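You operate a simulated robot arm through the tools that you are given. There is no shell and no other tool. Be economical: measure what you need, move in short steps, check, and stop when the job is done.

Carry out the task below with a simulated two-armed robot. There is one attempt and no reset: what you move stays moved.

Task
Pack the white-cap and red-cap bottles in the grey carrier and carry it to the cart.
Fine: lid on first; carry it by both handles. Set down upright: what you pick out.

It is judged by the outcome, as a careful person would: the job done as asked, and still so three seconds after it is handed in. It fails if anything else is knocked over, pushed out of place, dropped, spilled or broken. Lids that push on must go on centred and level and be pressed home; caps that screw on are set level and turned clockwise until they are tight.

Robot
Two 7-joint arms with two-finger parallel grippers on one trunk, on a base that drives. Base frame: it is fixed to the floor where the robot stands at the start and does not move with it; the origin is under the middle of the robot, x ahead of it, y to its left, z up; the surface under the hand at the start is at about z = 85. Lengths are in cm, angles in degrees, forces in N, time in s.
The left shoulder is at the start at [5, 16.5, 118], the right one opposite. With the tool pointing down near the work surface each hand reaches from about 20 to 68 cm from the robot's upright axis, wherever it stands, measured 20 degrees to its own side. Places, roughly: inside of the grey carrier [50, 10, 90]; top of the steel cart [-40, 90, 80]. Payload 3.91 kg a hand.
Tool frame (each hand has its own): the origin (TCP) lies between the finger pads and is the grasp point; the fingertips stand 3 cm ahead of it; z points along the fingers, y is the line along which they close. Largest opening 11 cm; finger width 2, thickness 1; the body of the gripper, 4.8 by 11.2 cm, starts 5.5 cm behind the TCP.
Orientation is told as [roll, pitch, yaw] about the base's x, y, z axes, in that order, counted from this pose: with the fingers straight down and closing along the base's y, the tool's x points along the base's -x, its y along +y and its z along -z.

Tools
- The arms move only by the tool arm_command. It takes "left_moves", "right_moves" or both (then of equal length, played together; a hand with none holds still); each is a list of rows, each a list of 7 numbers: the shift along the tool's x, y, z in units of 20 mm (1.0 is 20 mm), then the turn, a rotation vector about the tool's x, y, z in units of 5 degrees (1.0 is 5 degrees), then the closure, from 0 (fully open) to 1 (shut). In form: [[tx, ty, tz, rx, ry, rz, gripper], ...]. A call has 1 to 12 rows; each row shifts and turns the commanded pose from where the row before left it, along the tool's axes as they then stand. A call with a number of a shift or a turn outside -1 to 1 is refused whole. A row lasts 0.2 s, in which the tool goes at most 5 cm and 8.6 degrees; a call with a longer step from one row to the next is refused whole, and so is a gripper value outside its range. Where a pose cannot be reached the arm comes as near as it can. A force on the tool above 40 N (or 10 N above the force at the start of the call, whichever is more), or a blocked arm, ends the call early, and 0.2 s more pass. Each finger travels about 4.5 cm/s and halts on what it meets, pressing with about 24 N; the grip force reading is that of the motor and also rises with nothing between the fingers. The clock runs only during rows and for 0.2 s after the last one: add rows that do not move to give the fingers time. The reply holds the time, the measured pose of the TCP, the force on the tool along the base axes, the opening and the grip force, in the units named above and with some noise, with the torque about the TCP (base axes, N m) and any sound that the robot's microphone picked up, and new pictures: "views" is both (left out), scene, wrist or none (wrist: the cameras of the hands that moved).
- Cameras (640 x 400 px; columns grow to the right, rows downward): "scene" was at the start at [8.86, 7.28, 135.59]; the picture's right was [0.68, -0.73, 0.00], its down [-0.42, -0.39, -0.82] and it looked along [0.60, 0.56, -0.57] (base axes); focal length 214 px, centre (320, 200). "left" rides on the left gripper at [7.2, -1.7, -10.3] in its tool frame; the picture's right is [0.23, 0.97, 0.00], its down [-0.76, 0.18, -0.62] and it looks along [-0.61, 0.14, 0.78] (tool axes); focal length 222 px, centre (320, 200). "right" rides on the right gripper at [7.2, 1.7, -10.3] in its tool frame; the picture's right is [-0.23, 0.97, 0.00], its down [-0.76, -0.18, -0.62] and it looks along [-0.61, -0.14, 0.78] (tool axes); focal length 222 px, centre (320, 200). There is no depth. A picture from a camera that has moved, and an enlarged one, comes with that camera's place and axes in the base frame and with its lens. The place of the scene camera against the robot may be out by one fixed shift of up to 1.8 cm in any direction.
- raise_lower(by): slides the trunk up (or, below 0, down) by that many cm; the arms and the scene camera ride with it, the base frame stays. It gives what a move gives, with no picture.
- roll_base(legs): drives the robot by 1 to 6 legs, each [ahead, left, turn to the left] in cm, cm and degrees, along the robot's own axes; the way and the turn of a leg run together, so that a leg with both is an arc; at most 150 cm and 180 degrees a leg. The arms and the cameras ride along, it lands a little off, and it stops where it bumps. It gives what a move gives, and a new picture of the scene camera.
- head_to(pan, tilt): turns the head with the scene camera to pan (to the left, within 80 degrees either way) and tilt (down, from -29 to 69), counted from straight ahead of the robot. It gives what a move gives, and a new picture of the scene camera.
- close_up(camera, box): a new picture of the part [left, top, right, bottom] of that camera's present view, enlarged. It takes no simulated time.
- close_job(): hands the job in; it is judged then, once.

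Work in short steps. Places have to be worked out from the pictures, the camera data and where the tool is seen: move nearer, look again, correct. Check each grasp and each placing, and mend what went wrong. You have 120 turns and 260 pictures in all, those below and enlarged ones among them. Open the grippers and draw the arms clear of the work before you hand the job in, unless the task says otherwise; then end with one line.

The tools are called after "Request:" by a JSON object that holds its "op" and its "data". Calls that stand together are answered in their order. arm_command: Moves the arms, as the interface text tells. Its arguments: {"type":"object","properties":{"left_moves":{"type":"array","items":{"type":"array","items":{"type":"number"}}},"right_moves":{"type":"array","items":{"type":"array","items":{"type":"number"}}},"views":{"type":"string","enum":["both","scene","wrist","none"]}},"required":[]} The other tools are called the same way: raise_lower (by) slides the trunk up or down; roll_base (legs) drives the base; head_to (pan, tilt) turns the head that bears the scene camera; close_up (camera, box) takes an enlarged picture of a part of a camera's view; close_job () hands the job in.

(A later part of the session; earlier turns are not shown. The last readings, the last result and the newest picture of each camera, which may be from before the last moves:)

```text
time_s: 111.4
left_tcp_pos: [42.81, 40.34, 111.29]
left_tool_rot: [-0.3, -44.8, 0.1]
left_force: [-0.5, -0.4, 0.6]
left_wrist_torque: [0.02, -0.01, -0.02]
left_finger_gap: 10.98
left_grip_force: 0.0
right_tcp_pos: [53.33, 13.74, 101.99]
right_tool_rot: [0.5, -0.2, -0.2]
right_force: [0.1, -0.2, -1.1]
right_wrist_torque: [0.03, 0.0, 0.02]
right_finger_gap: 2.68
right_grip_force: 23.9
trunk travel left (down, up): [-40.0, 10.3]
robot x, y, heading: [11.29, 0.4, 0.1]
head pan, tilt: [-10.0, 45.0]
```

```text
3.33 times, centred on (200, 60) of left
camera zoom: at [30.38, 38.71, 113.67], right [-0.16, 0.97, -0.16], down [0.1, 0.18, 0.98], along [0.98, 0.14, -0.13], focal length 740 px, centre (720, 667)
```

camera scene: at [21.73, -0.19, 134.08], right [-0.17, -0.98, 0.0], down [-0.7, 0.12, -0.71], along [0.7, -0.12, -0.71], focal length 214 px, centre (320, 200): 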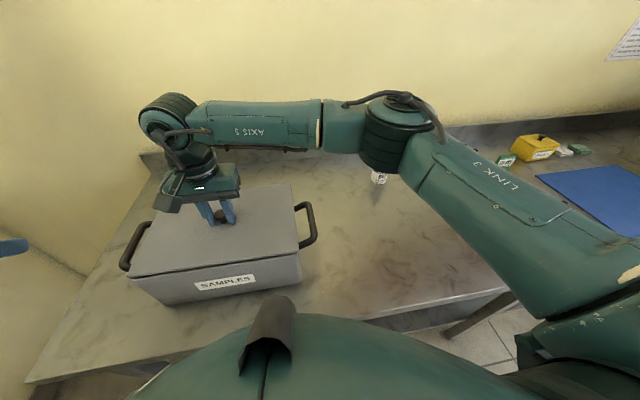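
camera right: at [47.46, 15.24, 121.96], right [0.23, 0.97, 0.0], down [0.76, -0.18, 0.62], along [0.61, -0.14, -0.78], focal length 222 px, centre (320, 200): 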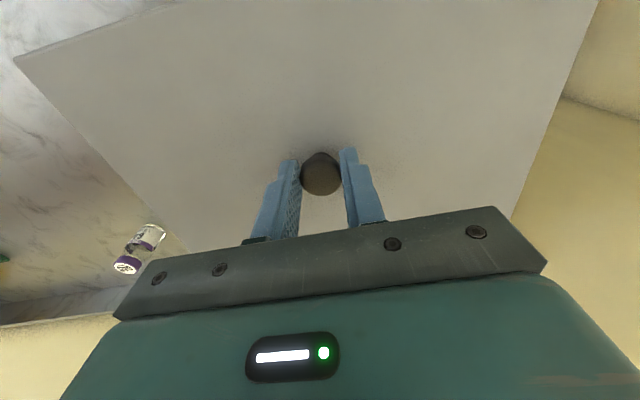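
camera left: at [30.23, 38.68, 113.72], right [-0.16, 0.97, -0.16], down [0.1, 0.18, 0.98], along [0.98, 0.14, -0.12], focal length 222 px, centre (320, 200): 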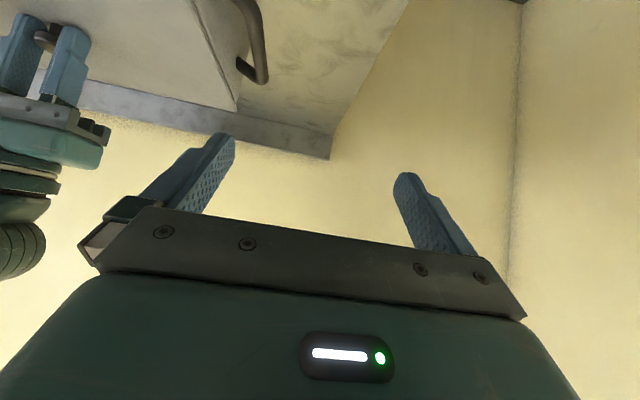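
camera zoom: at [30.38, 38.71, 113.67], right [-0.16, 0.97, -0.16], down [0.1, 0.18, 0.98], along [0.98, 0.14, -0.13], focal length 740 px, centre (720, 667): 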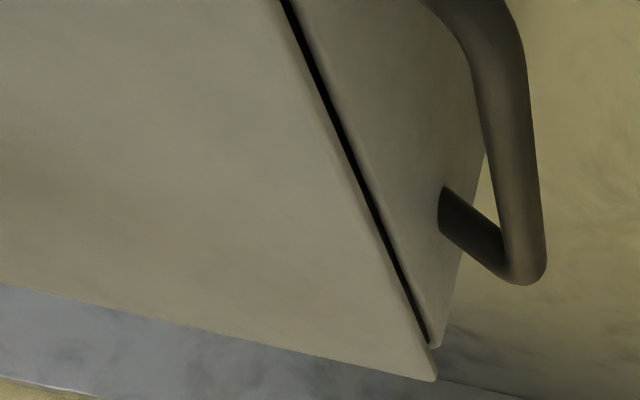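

Front and far estimates now suggest going back slightly: +0.25 in x and −0.15 in y. I apply that, lower to light contact and zoom in again.

Request:
{"op": "arm_command", "data": {"right_moves": [[-0.12, -0.08, 0, 0, 0, 0, 1], [0, 0, 0.1, 0, 0, 0, 1], [0, 0, 0.1, 0, 0, 0, 1], [0, 0, 0.05, 0, 0, 0, 1], [0, 0, 0, 0, 0, 0, 1]], "views": "none"}}

Request:
{"op": "arm_command", "data": {"right_moves": [[0, 0, 0.07, 0, 0, 0, 1], [0, 0, 0.07, 0, 0, 0, 1], [0, 0, 0, 0, 0, 0, 1]], "views": "none"}}

Request:
{"op": "close_up", "data": {"camera": "scene", "box": [120, 255, 200, 305]}}

Request:
{"op": "close_up", "data": {"camera": "scene", "box": [240, 230, 320, 280]}}

Request:
{"op": "close_up", "data": {"camera": "left", "box": [120, 0, 280, 120]}}

```text
time_s: 112.6
left_tcp_pos: [42.74, 40.38, 111.38]
left_tool_rot: [-0.2, -44.9, 0.1]
left_force: [-0.5, 0.5, -0.4]
left_wrist_torque: [0.0, 0.01, 0.02]
left_finger_gap: 11.01
left_grip_force: 0.0
right_tcp_pos: [53.63, 13.51, 101.4]
right_tool_rot: [0.6, -0.1, -0.1]
right_force: [0.2, -0.9, -1.7]
right_wrist_torque: [0.02, 0.02, 0.0]
right_finger_gap: 2.7
right_grip_force: 23.8
trunk travel left (down, up): [-40.0, 10.3]
robot x, y, heading: [11.77, 0.06, -0.3]
head pan, tilt: [-10.0, 45.0]
```

```text
time_s: 113.4
left_tcp_pos: [42.73, 40.3, 111.31]
left_tool_rot: [-0.2, -44.8, 0.1]
left_force: [-0.4, 0.2, -0.1]
left_wrist_torque: [-0.01, -0.03, 0.02]
left_finger_gap: 11.01
left_grip_force: 0.2
right_tcp_pos: [53.55, 13.32, 101.22]
right_tool_rot: [0.5, -0.2, -0.1]
right_force: [1.2, 0.7, 2.3]
right_wrist_torque: [-0.31, 0.19, 0.07]
right_finger_gap: 2.7
right_grip_force: 24.2
trunk travel left (down, up): [-40.0, 10.3]
robot x, y, heading: [11.65, -0.26, -0.0]
head pan, tilt: [-10.0, 45.0]
```

```text
8.00 times, centred on (160, 280) of scene
camera zoom: at [21.91, -0.12, 134.06], right [-0.17, -0.98, 0.0], down [-0.7, 0.12, -0.71], along [0.7, -0.12, -0.71], focal length 1716 px, centre (1600, -440)
```

zoom: 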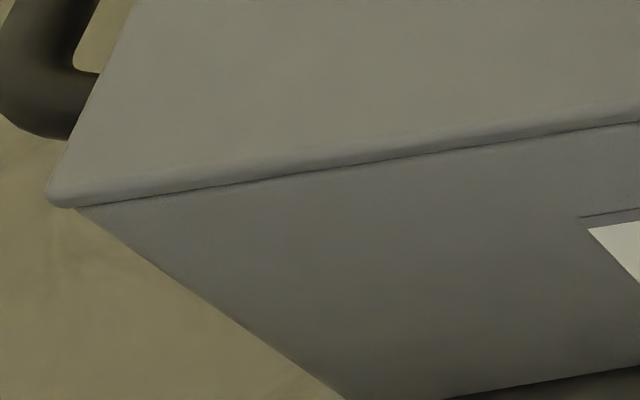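

```text
8.00 times, centred on (280, 255) of scene
camera zoom: at [21.91, -0.12, 134.06], right [-0.17, -0.98, 0.0], down [-0.7, 0.12, -0.71], along [0.7, -0.12, -0.71], focal length 1716 px, centre (640, -240)
```

zoom: 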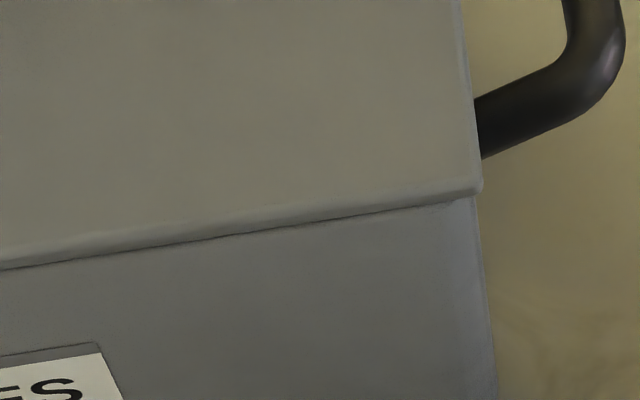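

```text
3.33 times, centred on (200, 60) of left
camera zoom: at [30.37, 38.72, 113.67], right [-0.16, 0.97, -0.16], down [0.1, 0.18, 0.98], along [0.98, 0.14, -0.13], focal length 740 px, centre (720, 667)
```

zoom: 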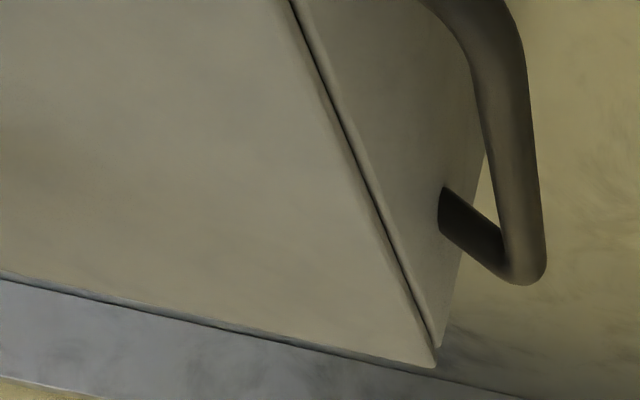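

The front edge now covers the rim evenly, and the lid needs only about +0.15 in y. I make that nudge and press down.

Request:
{"op": "arm_command", "data": {"right_moves": [[0, 0, -0.1, 0, 0, 0, 1], [0, 0.09, 0, 0, 0, 0, 1], [0, 0, 0.1, 0, 0, 0, 1], [0, 0, 0.07, 0, 0, 0, 1], [0, 0, 0.07, 0, 0, 0, 1], [0, 0, 0, 0, 0, 0, 1]], "views": "none"}}

Request:
{"op": "arm_command", "data": {"right_moves": [[0, 0, 0.07, 0, 0, 0, 1], [0, 0, 0.07, 0, 0, 0, 1], [0, 0, 0, 0, 0, 0, 1]], "views": "none"}}

Request:
{"op": "close_up", "data": {"camera": "scene", "box": [110, 180, 330, 310]}}

Request:
{"op": "close_up", "data": {"camera": "left", "box": [120, 0, 280, 120]}}

```text
time_s: 114.8
left_tcp_pos: [42.64, 40.36, 111.34]
left_tool_rot: [-0.2, -44.9, 0.1]
left_force: [-0.2, -0.2, -0.7]
left_wrist_torque: [0.01, -0.03, -0.03]
left_finger_gap: 11.0
left_grip_force: 0.0
right_tcp_pos: [53.5, 13.74, 101.42]
right_tool_rot: [1.0, -0.5, -0.2]
right_force: [9.2, 6.4, 37.1]
right_wrist_torque: [-0.48, 0.01, 0.03]
right_finger_gap: 2.69
right_grip_force: 23.7
trunk travel left (down, up): [-40.0, 10.3]
robot x, y, heading: [11.37, -0.18, 0.2]
head pan, tilt: [-10.0, 45.0]
heard: snap
```

```text
time_s: 115.4
left_tcp_pos: [42.68, 40.28, 111.43]
left_tool_rot: [-0.3, -44.9, 0.1]
left_force: [-0.3, -0.2, -0.3]
left_wrist_torque: [0.04, 0.0, 0.01]
left_finger_gap: 11.02
left_grip_force: 0.0
right_tcp_pos: [53.52, 13.71, 101.45]
right_tool_rot: [1.0, -0.4, -0.1]
right_force: [-4.5, -1.5, 11.5]
right_wrist_torque: [-0.85, 0.52, -0.03]
right_finger_gap: 2.69
right_grip_force: 24.0
trunk travel left (down, up): [-40.0, 10.3]
robot x, y, heading: [11.51, -0.01, 0.0]
head pan, tilt: [-10.0, 45.0]
stopped in row 3 (right hand): the force on the tool passed its limit at 50 N (the readings are from after the stop); the commanded pose is now the measured one
```

```text
2.91 times, centred on (220, 245) of scene
camera zoom: at [21.76, -0.19, 134.0], right [-0.17, -0.98, 0.0], down [-0.7, 0.12, -0.71], along [0.7, -0.12, -0.71], focal length 624 px, centre (611, 69)
```

zoom: 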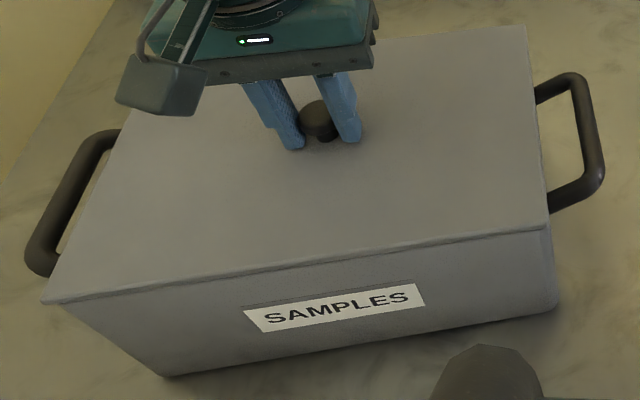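

```text
3.33 times, centred on (200, 60) of left
camera zoom: at [30.25, 38.66, 113.66], right [-0.16, 0.97, -0.16], down [0.1, 0.18, 0.98], along [0.98, 0.14, -0.13], focal length 740 px, centre (720, 667)
```

zoom: 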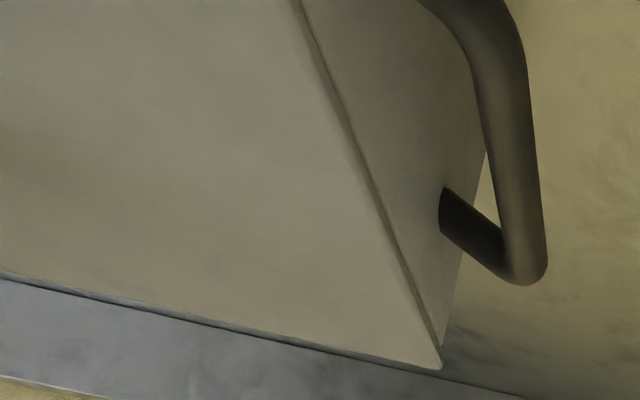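

Snap heard, and the lid is flush all round. I release the knob, rise, and bring the left arm back up.

Request:
{"op": "arm_command", "data": {"right_moves": [[0, 0, 0, 0, 0, 0, 0.8], [0, 0, 0, 0, 0, 0, 0.5], [0, 0, 0, 0, 0, 0, 0.4], [0, 0, -0.5, 0, 0, 0, 0.4], [0, 0, -0.8, 0, 0, 0, 0.4], [0, 0, -0.8, 0, 0, 0, 0.4], [0, 0, -0.8, 0, 0, 0, 0.4], [0, 0, -0.8, 0, 0, 0, 0.4], [0, 0, -0.8, 0, 0, 0, 0.4]], "left_moves": [[0, 0, 0, 0, 0, 0, 0], [0, 0, 0, 0, 0, 0, 0], [0, 0, 0, 0, 0, 0, 0], [-0.5, 0.3, -0.5, 0, 0, 0, 0.3], [-0.5, 0.3, -0.5, 0, 0, 0, 0.3], [-0.5, 0, -0.5, 0, 0, 0, 0.3], [-0.5, 0, -0.5, 0, 0, 0, 0.3], [-0.5, 0, -0.5, 0, 0, 0, 0.3], [-0.5, 0, -0.5, 0, 0, 0, 0.3]], "views": "scene"}}

Request:
{"op": "arm_command", "data": {"left_moves": [[0, 0, 0, 0, 1, 0, 0.3], [0, 0, 0, 0, 1, 0, 0.3], [0, 0, 0, 0, 1, 0, 0.3], [0, 0, 0, 0, 1, 0, 0.3], [0, 0, 0, 0, 1, 0, 0.3], [0, 0, 0, 0, 1, 0, 0.3], [0, 0, 0, 0, 1, 0, 0.3], [0, 0, 0, 0, 1, 0, 0.3], [0, 0, 0, 0, 1, 0, 0.3], [0, 0, 0, 0, 0, 0, 0.3]], "views": "wrist"}}

```text
time_s: 117.4
left_tcp_pos: [42.63, 41.52, 119.62]
left_tool_rot: [-0.3, -44.7, 0.0]
left_force: [-0.4, -0.6, -1.2]
left_wrist_torque: [0.03, 0.03, -0.02]
left_finger_gap: 7.7
left_grip_force: 0.0
right_tcp_pos: [53.72, 13.74, 110.2]
right_tool_rot: [1.0, -0.4, -0.3]
right_force: [0.3, 1.2, 0.3]
right_wrist_torque: [0.02, -0.01, 0.0]
right_finger_gap: 6.59
right_grip_force: 0.2
trunk travel left (down, up): [-40.0, 10.3]
robot x, y, heading: [11.51, -0.52, 0.1]
head pan, tilt: [-10.0, 45.0]
camera scene: at [21.9, -0.13, 134.05], right [-0.17, -0.98, 0.0], down [-0.7, 0.12, -0.71], along [0.7, -0.12, -0.71], focal length 214 px, centre (320, 200)
```

scene: 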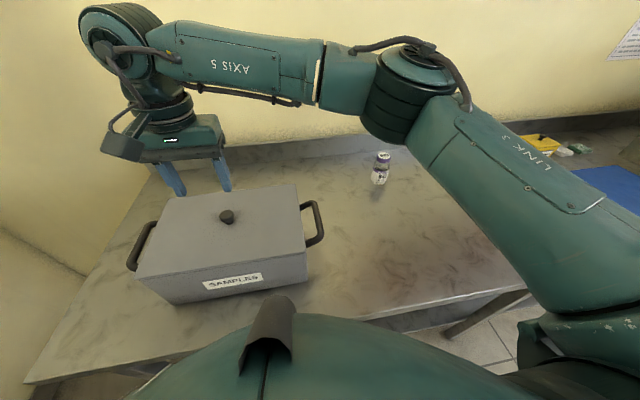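

```text
time_s: 119.6
left_tcp_pos: [42.75, 41.64, 119.69]
left_tool_rot: [-0.2, 0.2, -0.1]
left_force: [-0.2, -0.1, -0.2]
left_wrist_torque: [0.03, 0.0, 0.0]
left_finger_gap: 7.71
left_grip_force: 0.0
right_tcp_pos: [53.63, 13.68, 110.21]
right_tool_rot: [1.0, -0.5, -0.3]
right_force: [0.0, 0.2, -0.3]
right_wrist_torque: [0.01, -0.04, 0.0]
right_finger_gap: 6.6
right_grip_force: 0.0
trunk travel left (down, up): [-40.0, 10.3]
robot x, y, heading: [11.17, 0.21, 0.1]
head pan, tilt: [-10.0, 45.0]
camera left: at [35.61, 39.92, 130.28], right [-0.23, 0.97, 0.0], down [0.76, 0.18, 0.62], along [0.6, 0.14, -0.78], focal length 222 px, centre (320, 200)
```

left: 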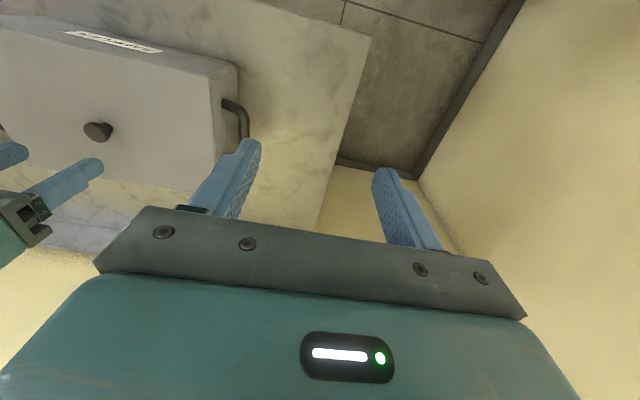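

The lid is on. I move both hands above their handles and look.

Request:
{"op": "arm_command", "data": {"left_moves": [[-0.42, -0.36, 0.33, 0, 0, 0, 0.3], [-0.42, -0.36, 0.33, 0, 0, 0, 0.3], [-0.42, -0.36, 0.33, 0, 0, 0, 0.3], [-0.42, -0.36, 0.33, 0, 0, 0, 0.3], [-0.42, -0.36, 0.33, 0, 0, 0, 0.3], [-0.42, -0.36, 0.33, 0, 0, 0, 0.3], [-0.42, -0.36, 0.33, 0, 0, 0, 0.3], [-0.42, -0.36, 0.33, 0, 0, 0, 0.3], [-0.42, -0.36, 0.33, 0, 0, 0, 0.3], [-0.42, -0.36, 0.33, 0, 0, 0, 0.3], [-0.42, -0.36, 0.33, 0, 0, 0, 0.3], [-0.42, -0.36, 0.33, 0, 0, 0, 0.3]], "right_moves": [[0, -0.79, 0, 0, 0, 0, 0.3], [0, -0.79, 0, 0, 0, 0, 0.3], [0, -0.79, 0, 0, 0, 0, 0.3], [0, -0.79, 0, 0, 0, 0, 0.3], [0, -0.79, 0, 0, 0, 0, 0.3], [0, -0.79, 0, 0, 0, 0, 0.3], [0, -0.79, 0, 0, 0, 0, 0.3], [0, -0.79, 0, 0, 0, 0, 0.3], [0, -0.79, 0, 0, 0, 0, 0.3], [0, -0.79, 0, 0, 0, 0, 0.3], [0, -0.79, 0, 0, 0, 0, 0.3], [0, -0.79, 0, 0, 0, 0, 0.3]], "views": "both"}}

```text
time_s: 122.2
left_tcp_pos: [52.73, 32.86, 112.02]
left_tool_rot: [0.0, 0.2, 0.0]
left_force: [0.6, -1.1, 0.1]
left_wrist_torque: [-0.01, 0.02, -0.01]
left_finger_gap: 7.7
left_grip_force: 0.0
right_tcp_pos: [53.43, -5.44, 109.99]
right_tool_rot: [1.0, -0.4, -0.1]
right_force: [-0.4, -1.2, -0.2]
right_wrist_torque: [0.0, -0.03, -0.02]
right_finger_gap: 7.72
right_grip_force: 0.1
trunk travel left (down, up): [-40.0, 10.3]
robot x, y, heading: [11.49, -0.07, -0.1]
head pan, tilt: [-10.0, 45.0]
camera scene: at [21.93, -0.18, 134.05], right [-0.17, -0.98, 0.0], down [-0.7, 0.12, -0.71], along [0.7, -0.12, -0.71], focal length 214 px, centre (320, 200)
camera right: at [46.19, -3.95, 120.19], right [0.23, 0.97, 0.02], down [0.76, -0.19, 0.63], along [0.61, -0.13, -0.78], focal length 222 px, centre (320, 200)
camera left: at [45.57, 31.28, 122.49], right [-0.23, 0.97, 0.0], down [0.76, 0.18, 0.62], along [0.6, 0.14, -0.78], focal length 222 px, centre (320, 200)
```

scene: 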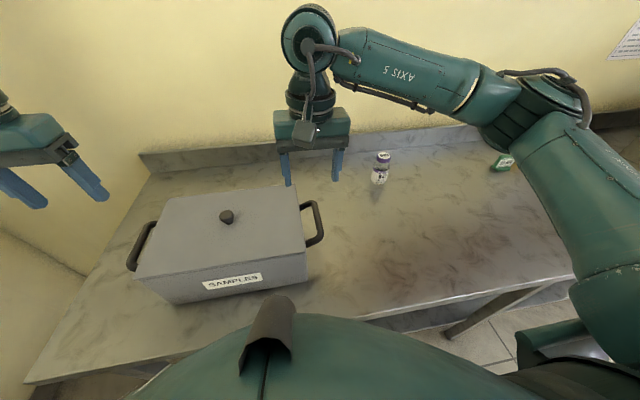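
right: 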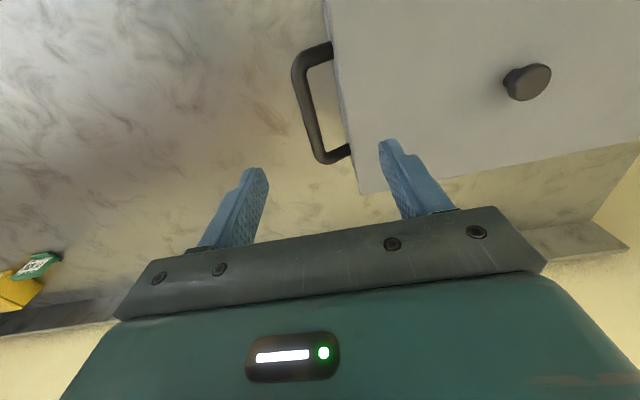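
left: 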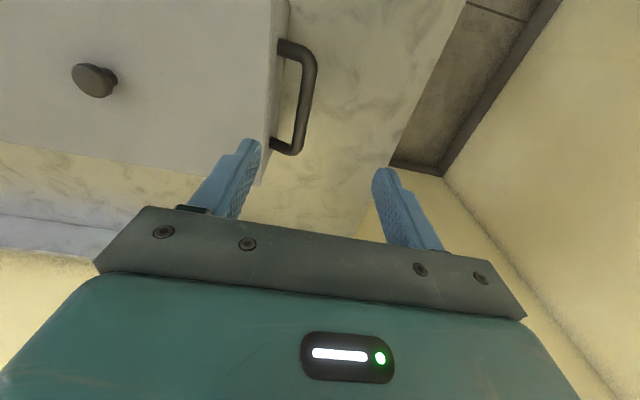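

I place the bars at y≈30.9 (left) and y≈−6.0 (right), both centred on x≈53.6. I narrow the fingers to 3.6 cm and come down to z≈102 over each bar.

Request:
{"op": "arm_command", "data": {"left_moves": [[-0.07, -0.155, 0.83, 0, 0, 0, 0.67], [-0.07, -0.155, 0.83, 0, 0, 0, 0.67], [-0.07, -0.155, 0.83, 0, 0, 0, 0.67], [-0.07, -0.155, 0.83, 0, 0, 0, 0.67], [-0.07, -0.155, 0.83, 0, 0, 0, 0.67], [-0.07, -0.155, 0.83, 0, 0, 0, 0.67], [0, 0, 0, 0, 0, 0, 0.67]], "right_moves": [[0, -0.055, 0.67, 0.2, 0.08, 0, 0.67], [0, -0.055, 0.67, 0, 0, 0, 0.67], [0, -0.055, 0.67, 0, 0, 0, 0.67], [0, -0.055, 0.67, 0, 0, 0, 0.67], [0, -0.055, 0.67, 0, 0, 0, 0.67], [0, -0.055, 0.67, 0, 0, 0, 0.67], [0, 0, 0, 0, 0, 0, 0.67]], "views": "both"}}

```text
time_s: 123.8
left_tcp_pos: [53.55, 31.18, 101.83]
left_tool_rot: [-0.1, 0.2, 0.0]
left_force: [1.1, 1.0, -0.2]
left_wrist_torque: [0.0, -0.02, 0.02]
left_finger_gap: 3.61
left_grip_force: 0.1
right_tcp_pos: [53.47, -6.06, 101.97]
right_tool_rot: [-0.1, -0.1, -0.1]
right_force: [0.0, 0.3, -0.6]
right_wrist_torque: [0.03, -0.02, 0.0]
right_finger_gap: 3.62
right_grip_force: 0.1
trunk travel left (down, up): [-40.0, 10.3]
robot x, y, heading: [11.58, -0.08, 0.1]
head pan, tilt: [-10.0, 45.0]
camera scene: at [21.89, -0.13, 134.06], right [-0.17, -0.98, 0.0], down [-0.7, 0.12, -0.71], along [0.7, -0.12, -0.71], focal length 214 px, centre (320, 200)
camera right: at [46.36, -4.41, 112.14], right [0.23, 0.97, 0.0], down [0.76, -0.18, 0.62], along [0.61, -0.14, -0.78], focal length 222 px, centre (320, 200)
camera left: at [46.42, 29.47, 112.33], right [-0.23, 0.97, 0.0], down [0.76, 0.18, 0.62], along [0.6, 0.14, -0.78], focal length 222 px, centre (320, 200)
```

scene: 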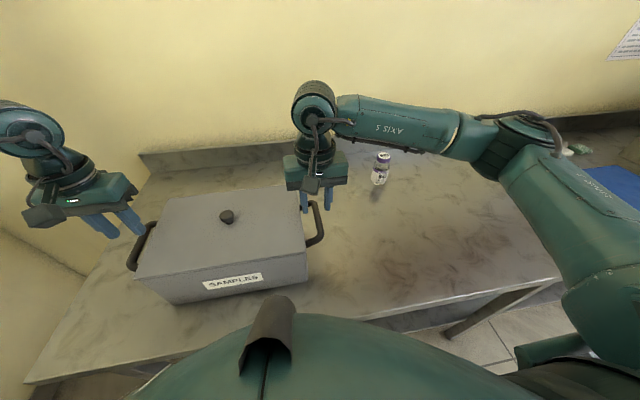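
right: 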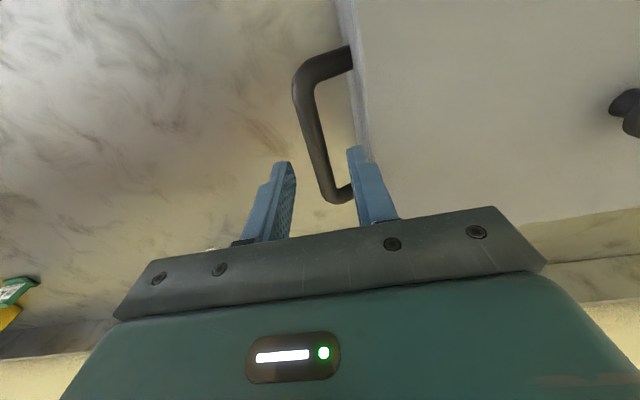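
left: 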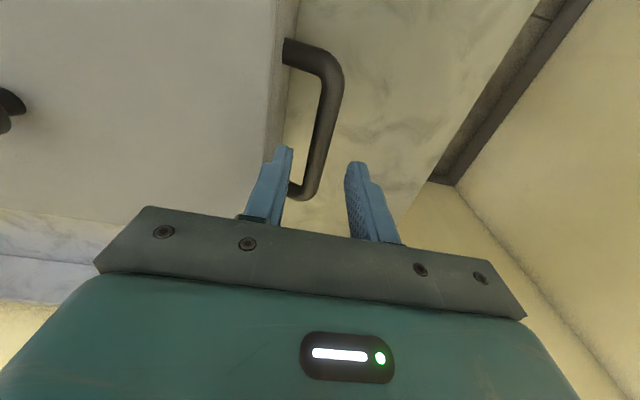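

The bars lie between the finger pairs. I descend slowly to z≈96.3 with both hands.

Request:
{"op": "arm_command", "data": {"left_moves": [[0, 0, 0.5, 0, 0, 0, 0.67], [0, 0, 0.5, 0, 0, 0, 0.67], [0, 0, 0.5, 0, 0, 0, 0.67], [0, 0, 0.5, 0, 0, 0, 0.67], [0, 0, 0.5, 0, 0, 0, 0.67], [0, 0, 0.3, 0, 0, 0, 0.67], [0, 0, 0, 0, 0, 0, 0.67]], "right_moves": [[0, 0, 0.5, 0, 0, 0, 0.67], [0, 0, 0.5, 0, 0, 0, 0.67], [0, 0, 0.5, 0, 0, 0, 0.67], [0, 0, 0.5, 0, 0, 0, 0.67], [0, 0, 0.5, 0, 0, 0, 0.67], [0, 0, 0.3, 0, 0, 0, 0.67], [0, 0, 0, 0, 0, 0, 0.67]], "views": "both"}}

```text
time_s: 125.4
left_tcp_pos: [53.71, 31.07, 96.32]
left_tool_rot: [-0.2, 0.2, 0.0]
left_force: [0.1, 0.0, 0.2]
left_wrist_torque: [0.01, 0.03, -0.01]
left_finger_gap: 3.64
left_grip_force: 0.1
right_tcp_pos: [53.44, -6.15, 96.5]
right_tool_rot: [-0.1, -0.1, -0.2]
right_force: [0.2, 0.8, 0.1]
right_wrist_torque: [0.0, -0.01, 0.0]
right_finger_gap: 3.62
right_grip_force: 0.1
trunk travel left (down, up): [-40.0, 10.3]
robot x, y, heading: [11.5, -0.23, -0.0]
head pan, tilt: [-10.0, 45.0]
camera scene: at [21.9, -0.13, 134.05], right [-0.17, -0.98, 0.0], down [-0.7, 0.12, -0.71], along [0.7, -0.12, -0.71], focal length 214 px, centre (320, 200)
camera right: at [46.34, -4.46, 106.61], right [0.23, 0.97, 0.0], down [0.76, -0.18, 0.62], along [0.61, -0.14, -0.78], focal length 222 px, centre (320, 200)
camera left: at [46.51, 29.42, 106.78], right [-0.23, 0.97, 0.0], down [0.76, 0.18, 0.62], along [0.6, 0.14, -0.78], focal length 222 px, centre (320, 200)
```

scene: 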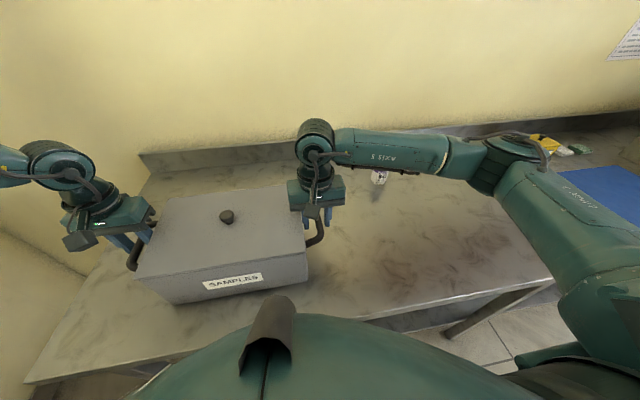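
right: 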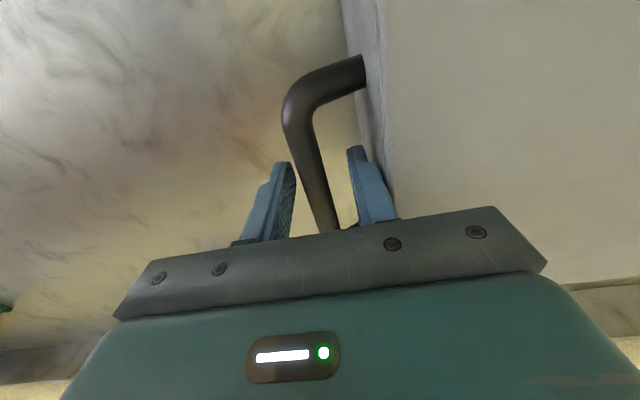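
left: 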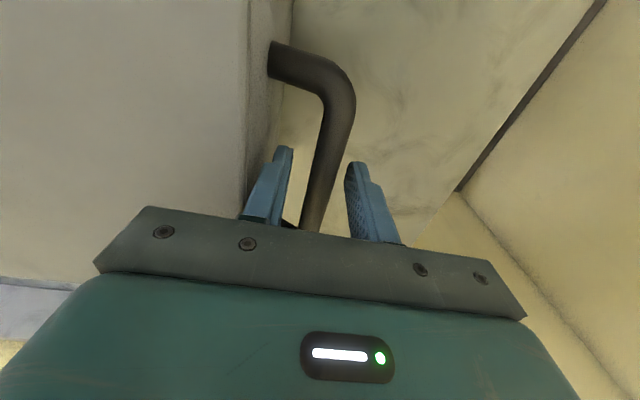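

The bars appear to be near the fingertips, at z≈93.5. I lower another 2.1 cm (the palm still clears the lid) and close both grippers.

Request:
{"op": "arm_command", "data": {"left_moves": [[0, 0, 0.4, 0, 0, 0, 0.67], [0, 0, 0.4, 0, 0, 0, 0.67], [0, 0, 0.25, 0, 0, 0, 0.67], [0, 0, 0, 0, 0, 0, 0.67]], "right_moves": [[0, 0, 0.4, 0, 0, 0, 0.67], [0, 0, 0.4, 0, 0, 0, 0.67], [0, 0, 0.25, 0, 0, 0, 0.67], [0, 0, 0, 0, 0, 0, 0.67]], "views": "wrist"}}

Request:
{"op": "close_up", "data": {"camera": "scene", "box": [270, 140, 390, 270]}}

```text
time_s: 126.4
left_tcp_pos: [53.75, 31.14, 94.1]
left_tool_rot: [-0.3, 0.2, -0.1]
left_force: [0.4, 0.1, -0.7]
left_wrist_torque: [0.03, 0.04, 0.01]
left_finger_gap: 3.64
left_grip_force: 0.1
right_tcp_pos: [53.47, -6.16, 94.25]
right_tool_rot: [-0.1, -0.1, -0.2]
right_force: [-0.8, -1.0, -0.5]
right_wrist_torque: [0.03, 0.0, -0.05]
right_finger_gap: 3.64
right_grip_force: 0.1
trunk travel left (down, up): [-40.0, 10.3]
robot x, y, heading: [11.47, -0.22, 0.2]
head pan, tilt: [-10.0, 45.0]
camera right: at [46.33, -4.45, 104.41], right [0.23, 0.97, 0.0], down [0.76, -0.18, 0.62], along [0.61, -0.14, -0.78], focal length 222 px, centre (320, 200)
camera left: at [46.55, 29.36, 104.65], right [-0.23, 0.97, 0.0], down [0.76, 0.18, 0.62], along [0.6, 0.14, -0.78], focal length 222 px, centre (320, 200)
```

right: 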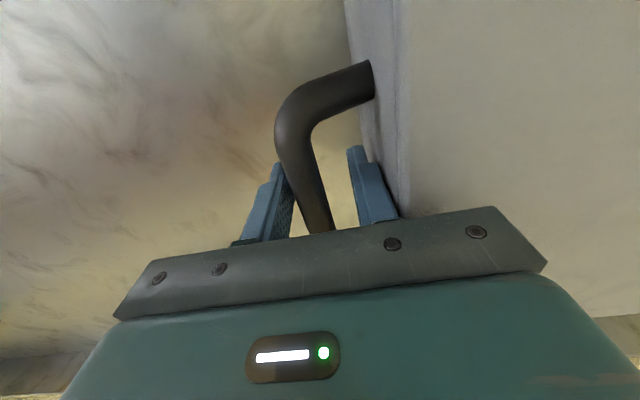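
left: 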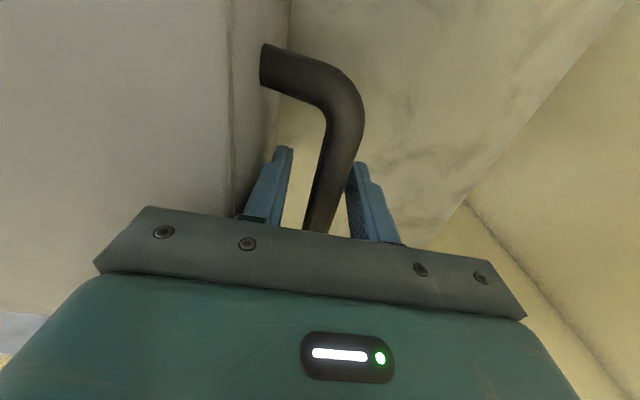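

```text
3.08 times, centred on (330, 205) of scene
camera zoom: at [21.9, -0.13, 134.05], right [-0.17, -0.98, 0.0], down [-0.7, 0.12, -0.71], along [0.7, -0.12, -0.71], focal length 660 px, centre (289, 185)
```

zoom: 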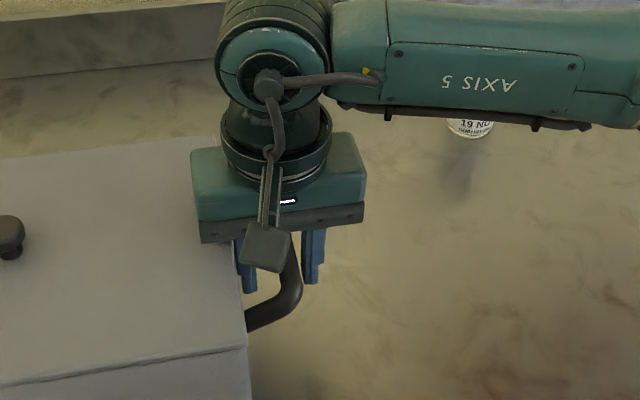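

The bars are at about TCP height. I close both grippers.

Request:
{"op": "arm_command", "data": {"left_moves": [[0, 0, 0, 0, 0, 0, 0.8], [0, 0, 0, 0, 0, 0, 0.9], [0, 0, 0, 0, 0, 0, 1], [0, 0, 0, 0, 0, 0, 1], [0, 0, 0, 0, 0, 0, 1]], "right_moves": [[0, 0, 0, 0, 0, 0, 0.8], [0, 0, 0, 0, 0, 0, 0.9], [0, 0, 0, 0, 0, 0, 1], [0, 0, 0, 0, 0, 0, 1], [0, 0, 0, 0, 0, 0, 1]], "views": "none"}}

```text
time_s: 127.6
left_tcp_pos: [53.84, 31.16, 94.2]
left_tool_rot: [0.1, 0.2, 0.2]
left_force: [1.1, 32.9, 2.3]
left_wrist_torque: [-0.4, -0.03, 0.26]
left_finger_gap: 1.58
left_grip_force: 23.7
right_tcp_pos: [53.51, -6.34, 94.09]
right_tool_rot: [-0.6, 0.0, -0.3]
right_force: [-0.6, -33.7, 2.6]
right_wrist_torque: [0.49, -0.15, 0.39]
right_finger_gap: 1.55
right_grip_force: 23.4
trunk travel left (down, up): [-40.0, 10.3]
robot x, y, heading: [11.25, 0.29, -0.3]
head pan, tilt: [-10.0, 45.0]
```

Both bars are gripped, gap 1.55. The hands are squeezing the carrier inward at 33 N, so I relax each outward slightly.

Request:
{"op": "arm_command", "data": {"left_moves": [[0, 0.1, 0, 0, 0, 0, 1], [0, 0, 0, 0, 0, 0, 1]], "right_moves": [[0, -0.1, 0, 0, 0, 0, 1], [0, 0, 0, 0, 0, 0, 1]], "views": "none"}}

```text
time_s: 128.2
left_tcp_pos: [53.73, 31.24, 94.19]
left_tool_rot: [-0.2, 0.2, -0.1]
left_force: [2.4, 18.9, 0.8]
left_wrist_torque: [-0.22, 0.0, 0.37]
left_finger_gap: 1.56
left_grip_force: 24.0
right_tcp_pos: [53.51, -6.38, 94.22]
right_tool_rot: [-0.2, -0.1, 0.0]
right_force: [-0.3, -21.9, 4.1]
right_wrist_torque: [0.27, -0.04, 0.33]
right_finger_gap: 1.58
right_grip_force: 23.6
trunk travel left (down, up): [-40.0, 10.3]
robot x, y, heading: [11.34, 0.24, 0.3]
head pan, tilt: [-10.0, 45.0]
```

Request:
{"op": "arm_command", "data": {"left_moves": [[0, 0.14, 0, 0, 0, 0, 1], [0, 0, 0, 0, 0, 0, 1]], "right_moves": [[0, -0.14, 0, 0, 0, 0, 1], [0, 0, 0, 0, 0, 0, 1]], "views": "none"}}

```text
time_s: 128.8
left_tcp_pos: [53.7, 31.32, 94.24]
left_tool_rot: [-0.4, 0.2, -0.2]
left_force: [0.9, -10.0, 0.2]
left_wrist_torque: [0.14, 0.23, 0.27]
left_finger_gap: 1.57
left_grip_force: 24.5
right_tcp_pos: [53.43, -6.34, 94.18]
right_tool_rot: [0.4, -0.1, 0.1]
right_force: [-0.1, 7.4, 0.7]
right_wrist_torque: [-0.09, -0.1, 0.12]
right_finger_gap: 1.54
right_grip_force: 23.7
trunk travel left (down, up): [-40.0, 10.3]
robot x, y, heading: [11.28, -0.29, -0.1]
head pan, tilt: [-10.0, 45.0]
```

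The forces are nearly balanced. I lift both hands together, gently, by 3 cm.

Request:
{"op": "arm_command", "data": {"left_moves": [[0, -0.04, -0.1, 0, 0, 0, 1], [0, 0, -0.2, 0, 0, 0, 1], [0, 0, -0.3, 0, 0, 0, 1], [0, 0, -0.3, 0, 0, 0, 1], [0, 0, -0.3, 0, 0, 0, 1], [0, 0, -0.3, 0, 0, 0, 1], [0, 0, 0, 0, 0, 0, 1]], "right_moves": [[0, 0.04, -0.1, 0, 0, 0, 1], [0, 0, -0.2, 0, 0, 0, 1], [0, 0, -0.3, 0, 0, 0, 1], [0, 0, -0.3, 0, 0, 0, 1], [0, 0, -0.3, 0, 0, 0, 1], [0, 0, -0.3, 0, 0, 0, 1], [0, 0, 0, 0, 0, 0, 1]], "views": "both"}}

```text
time_s: 130.4
left_tcp_pos: [53.67, 31.32, 97.14]
left_tool_rot: [-0.3, 0.1, 0.0]
left_force: [1.9, -29.0, -4.0]
left_wrist_torque: [0.36, -0.33, 0.32]
left_finger_gap: 1.56
left_grip_force: 23.9
right_tcp_pos: [53.59, -6.32, 97.16]
right_tool_rot: [0.2, -0.1, -0.1]
right_force: [-1.7, 28.2, -4.5]
right_wrist_torque: [-0.46, 0.39, 0.37]
right_finger_gap: 1.6
right_grip_force: 23.9
trunk travel left (down, up): [-40.0, 10.3]
robot x, y, heading: [11.28, 0.08, -0.2]
head pan, tilt: [-10.0, 45.0]
camera scene: at [21.98, -0.11, 134.04], right [-0.17, -0.98, 0.0], down [-0.7, 0.12, -0.71], along [0.7, -0.12, -0.71], focal length 214 px, centre (320, 200)
camera right: at [46.42, -4.7, 107.39], right [0.23, 0.97, 0.0], down [0.76, -0.18, 0.62], along [0.61, -0.14, -0.78], focal length 222 px, centre (320, 200)
camera left: at [46.51, 29.73, 107.69], right [-0.23, 0.97, -0.01], down [0.76, 0.18, 0.62], along [0.61, 0.14, -0.78], focal length 222 px, centre (320, 200)
```

scene: 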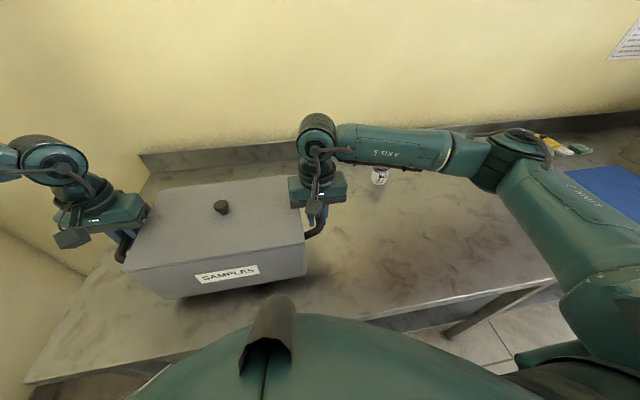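
right: 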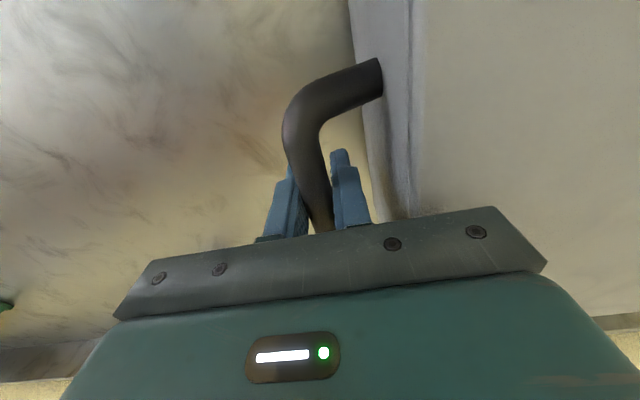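
left: 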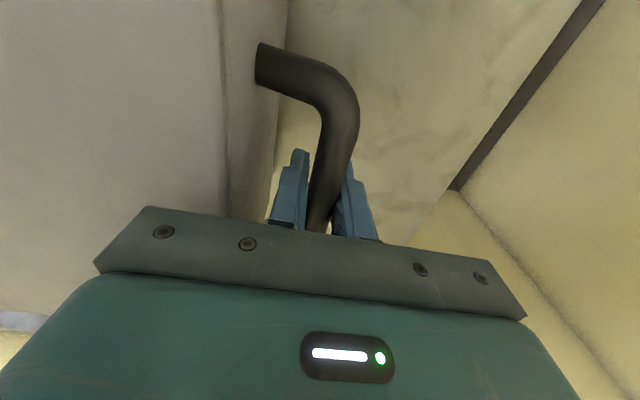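

The carrier is up, with about 4 N on each hand. I relax the outward pull and raise it another 8 cm.

Request:
{"op": "arm_command", "data": {"left_moves": [[0, -0.1, 0, 0, 0, 0, 1], [0, 0, -0.3, 0, 0, 0, 1], [0, 0, -0.5, 0, 0, 0, 1], [0, 0, -0.5, 0, 0, 0, 1], [0, 0, -0.5, 0, 0, 0, 1], [0, 0, -0.5, 0, 0, 0, 1], [0, 0, -0.5, 0, 0, 0, 1], [0, 0, -0.5, 0, 0, 0, 1], [0, 0, -0.5, 0, 0, 0, 1], [0, 0, -0.3, 0, 0, 0, 1], [0, 0, 0, 0, 0, 0, 1]], "right_moves": [[0, 0.1, 0, 0, 0, 0, 1], [0, 0, -0.3, 0, 0, 0, 1], [0, 0, -0.5, 0, 0, 0, 1], [0, 0, -0.5, 0, 0, 0, 1], [0, 0, -0.5, 0, 0, 0, 1], [0, 0, -0.5, 0, 0, 0, 1], [0, 0, -0.5, 0, 0, 0, 1], [0, 0, -0.5, 0, 0, 0, 1], [0, 0, -0.5, 0, 0, 0, 1], [0, 0, -0.3, 0, 0, 0, 1], [0, 0, 0, 0, 0, 0, 1]], "views": "scene"}}

```text
time_s: 132.8
left_tcp_pos: [53.59, 31.44, 105.4]
left_tool_rot: [0.0, 0.2, 0.0]
left_force: [2.6, 15.4, -5.0]
left_wrist_torque: [-0.19, 0.09, 0.45]
left_finger_gap: 1.58
left_grip_force: 23.8
right_tcp_pos: [53.65, -6.24, 105.25]
right_tool_rot: [-0.2, 0.0, -0.2]
right_force: [-2.2, -15.0, -4.9]
right_wrist_torque: [0.22, -0.02, 0.46]
right_finger_gap: 1.58
right_grip_force: 24.4
trunk travel left (down, up): [-40.0, 10.3]
robot x, y, heading: [11.71, -0.42, 0.1]
head pan, tilt: [-10.0, 45.0]
camera scene: at [21.98, -0.11, 134.04], right [-0.17, -0.98, 0.0], down [-0.7, 0.12, -0.71], along [0.7, -0.12, -0.71], focal length 214 px, centre (320, 200)
```

scene: 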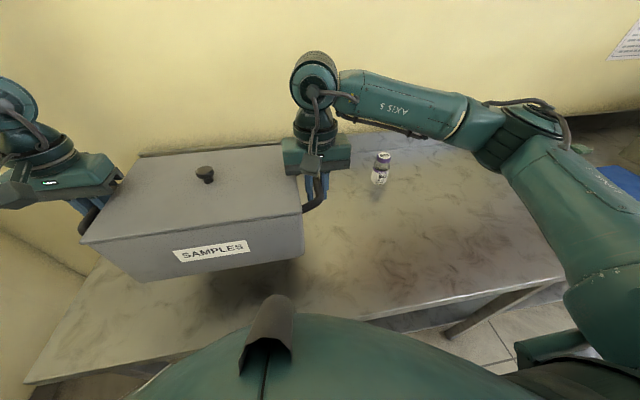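

The carrier is held level. I back away from the bench and look toward the cart.

Request:
{"op": "roll_base", "data": {"legs": [[-12, 0, 0]]}}

Request:
{"op": "roll_base", "data": {"legs": [[-15, 0, 0]]}}

Request:
{"op": "head_to", "data": {"pan": 80, "tilt": 25}}

```text
time_s: 134.0
left_tcp_pos: [41.63, 31.39, 105.35]
left_tool_rot: [0.0, 0.2, 0.1]
left_force: [1.9, 19.7, -4.8]
left_wrist_torque: [-0.28, 0.07, 0.38]
left_finger_gap: 1.56
left_grip_force: 24.0
right_tcp_pos: [41.69, -6.11, 105.38]
right_tool_rot: [-0.3, 0.0, 0.0]
right_force: [-3.1, -19.2, -4.2]
right_wrist_torque: [0.27, -0.03, 0.45]
right_finger_gap: 1.56
right_grip_force: 23.8
trunk travel left (down, up): [-40.0, 10.3]
robot x, y, heading: [-0.52, -0.02, 0.2]
head pan, tilt: [-10.0, 45.0]
camera scene: at [10.04, -0.09, 134.06], right [-0.17, -0.99, 0.0], down [-0.7, 0.12, -0.71], along [0.7, -0.12, -0.71], focal length 214 px, centre (320, 200)
```

scene: 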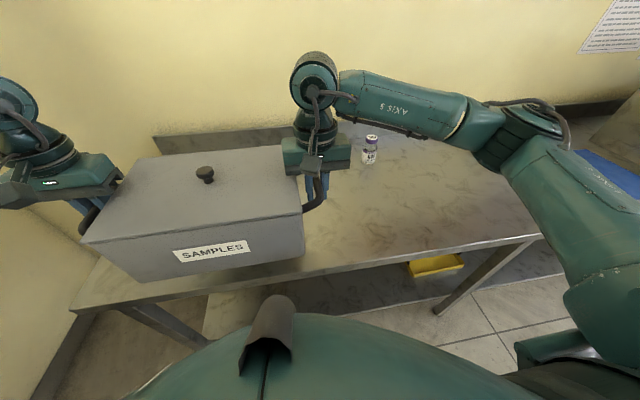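

```text
time_s: 135.4
left_tcp_pos: [26.74, 31.59, 105.31]
left_tool_rot: [-0.2, 0.2, 0.4]
left_force: [2.3, 1.1, -4.6]
left_wrist_torque: [-0.02, -0.05, 0.48]
left_finger_gap: 1.58
left_grip_force: 24.0
right_tcp_pos: [27.11, -5.97, 105.35]
right_tool_rot: [-0.3, 0.0, 0.2]
right_force: [-3.3, -2.2, -5.2]
right_wrist_torque: [0.0, 0.11, 0.47]
right_finger_gap: 1.6
right_grip_force: 24.0
trunk travel left (down, up): [-40.0, 10.3]
robot x, y, heading: [-15.37, -0.31, 0.7]
head pan, tilt: [-10.0, 45.0]
camera scene: at [-4.73, -0.12, 134.06], right [-0.17, -0.99, 0.0], down [-0.7, 0.12, -0.71], along [0.7, -0.12, -0.71], focal length 214 px, centre (320, 200)
```

scene: 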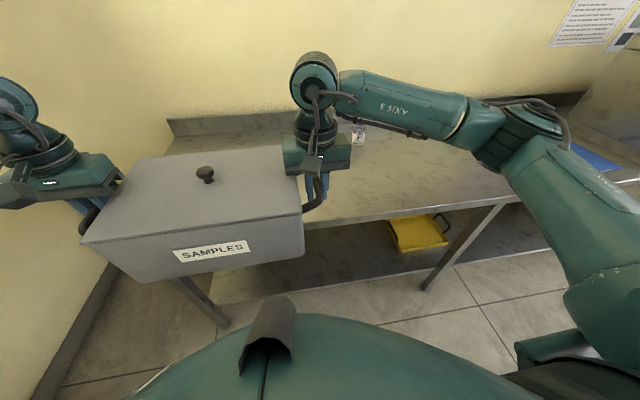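

```text
time_s: 137.0
left_tcp_pos: [26.75, 31.7, 105.42]
left_tool_rot: [-0.1, 0.1, 0.4]
left_force: [2.0, -0.6, -6.1]
left_wrist_torque: [-0.01, -0.02, 0.47]
left_finger_gap: 1.54
left_grip_force: 24.1
right_tcp_pos: [27.06, -6.07, 105.32]
right_tool_rot: [-0.3, 0.1, 0.1]
right_force: [-2.9, 0.5, -5.2]
right_wrist_torque: [-0.04, 0.14, 0.5]
right_finger_gap: 1.56
right_grip_force: 24.2
trunk travel left (down, up): [-40.0, 10.3]
robot x, y, heading: [-14.64, 0.08, 0.5]
head pan, tilt: [80.0, 25.0]
camera scene: at [-11.12, 10.32, 137.1], right [0.99, -0.17, 0.0], down [-0.07, -0.42, -0.91], along [0.15, 0.89, -0.42], focal length 214 px, centre (320, 200)
```

scene: 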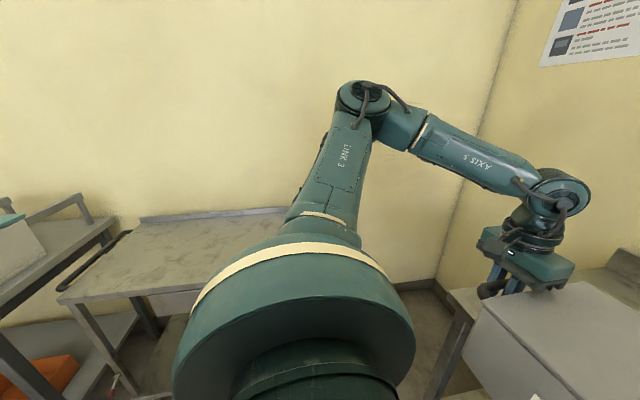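

The cart with the drawer, its top around x −84…−5, y 70…120 and z≈80, matches the given place. I turn left in place in two legs and look.

Request:
{"op": "roll_base", "data": {"legs": [[0, 0, 45]]}}

Request:
{"op": "roll_base", "data": {"legs": [[0, 0, 44.5]]}}

Request:
{"op": "head_to", "data": {"pan": 15, "tilt": 40}}

```text
time_s: 139.5
left_tcp_pos: [-7.95, 52.02, 105.47]
left_tool_rot: [-0.1, 0.2, 45.6]
left_force: [1.7, 1.2, -5.2]
left_wrist_torque: [-0.08, 0.09, 0.44]
left_finger_gap: 1.56
left_grip_force: 23.6
right_tcp_pos: [18.78, 25.71, 105.36]
right_tool_rot: [-0.4, 0.1, 45.4]
right_force: [-1.6, -0.8, -5.1]
right_wrist_torque: [0.0, -0.07, 0.49]
right_finger_gap: 1.57
right_grip_force: 24.2
trunk travel left (down, up): [-40.0, 10.3]
robot x, y, heading: [-15.0, 0.19, 45.6]
head pan, tilt: [80.0, 25.0]
camera scene: at [-18.95, 10.86, 137.1], right [0.81, 0.58, 0.0], down [0.25, -0.34, -0.91], along [-0.53, 0.74, -0.42], focal length 214 px, centre (320, 200)
```

scene: 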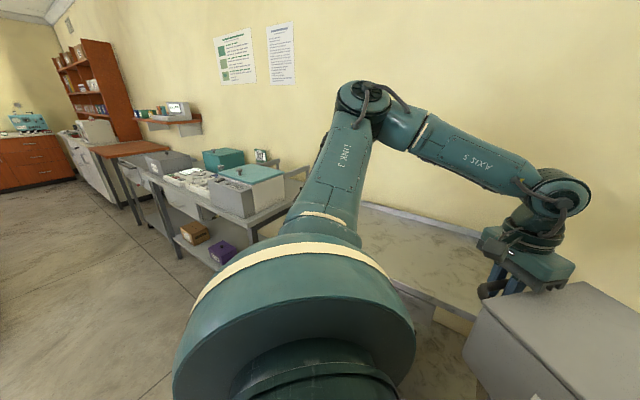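

```text
time_s: 141.9
left_tcp_pos: [-45.96, 42.52, 105.43]
left_tool_rot: [-0.1, 0.2, 89.2]
left_force: [0.1, 2.6, -5.2]
left_wrist_torque: [-0.01, 0.05, 0.42]
left_finger_gap: 1.61
left_grip_force: 24.6
right_tcp_pos: [-8.22, 42.01, 105.33]
right_tool_rot: [-0.4, 0.1, 88.9]
right_force: [-1.1, -1.8, -4.7]
right_wrist_torque: [-0.06, 0.0, 0.5]
right_finger_gap: 1.53
right_grip_force: 24.3
trunk travel left (down, up): [-40.0, 10.3]
robot x, y, heading: [-15.27, 0.06, 89.4]
head pan, tilt: [80.0, 25.0]
camera scene: at [-24.71, 5.93, 137.1], right [0.19, 0.98, 0.0], down [0.42, -0.08, -0.91], along [-0.89, 0.17, -0.42], focal length 214 px, centre (320, 200)
```

scene: 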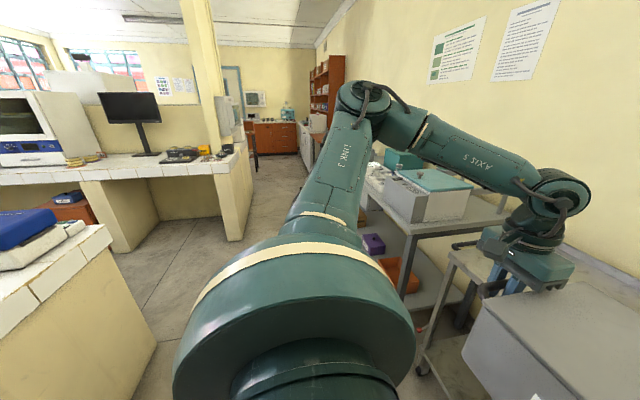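

```text
time_s: 143.3
left_tcp_pos: [-45.88, 42.52, 105.3]
left_tool_rot: [0.0, 0.3, 89.2]
left_force: [1.1, 2.3, -5.1]
left_wrist_torque: [-0.02, -0.01, 0.4]
left_finger_gap: 1.55
left_grip_force: 24.6
right_tcp_pos: [-8.31, 41.97, 105.32]
right_tool_rot: [-0.4, 0.1, 89.0]
right_force: [-1.5, -2.2, -4.7]
right_wrist_torque: [-0.1, -0.04, 0.49]
right_finger_gap: 1.56
right_grip_force: 24.4
trunk travel left (down, up): [-40.0, 10.3]
robot x, y, heading: [-14.73, 0.09, 89.1]
head pan, tilt: [15.0, 40.0]
camera scene: at [-17.73, 12.44, 134.77], right [0.97, 0.25, 0.0], down [0.16, -0.62, -0.77], along [-0.19, 0.74, -0.64], focal length 214 px, centre (320, 200)
```

scene: 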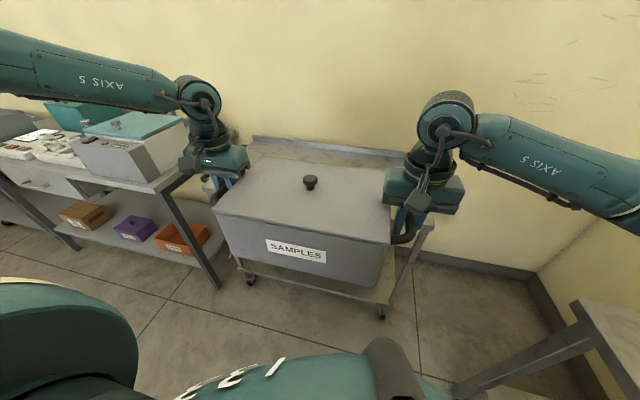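

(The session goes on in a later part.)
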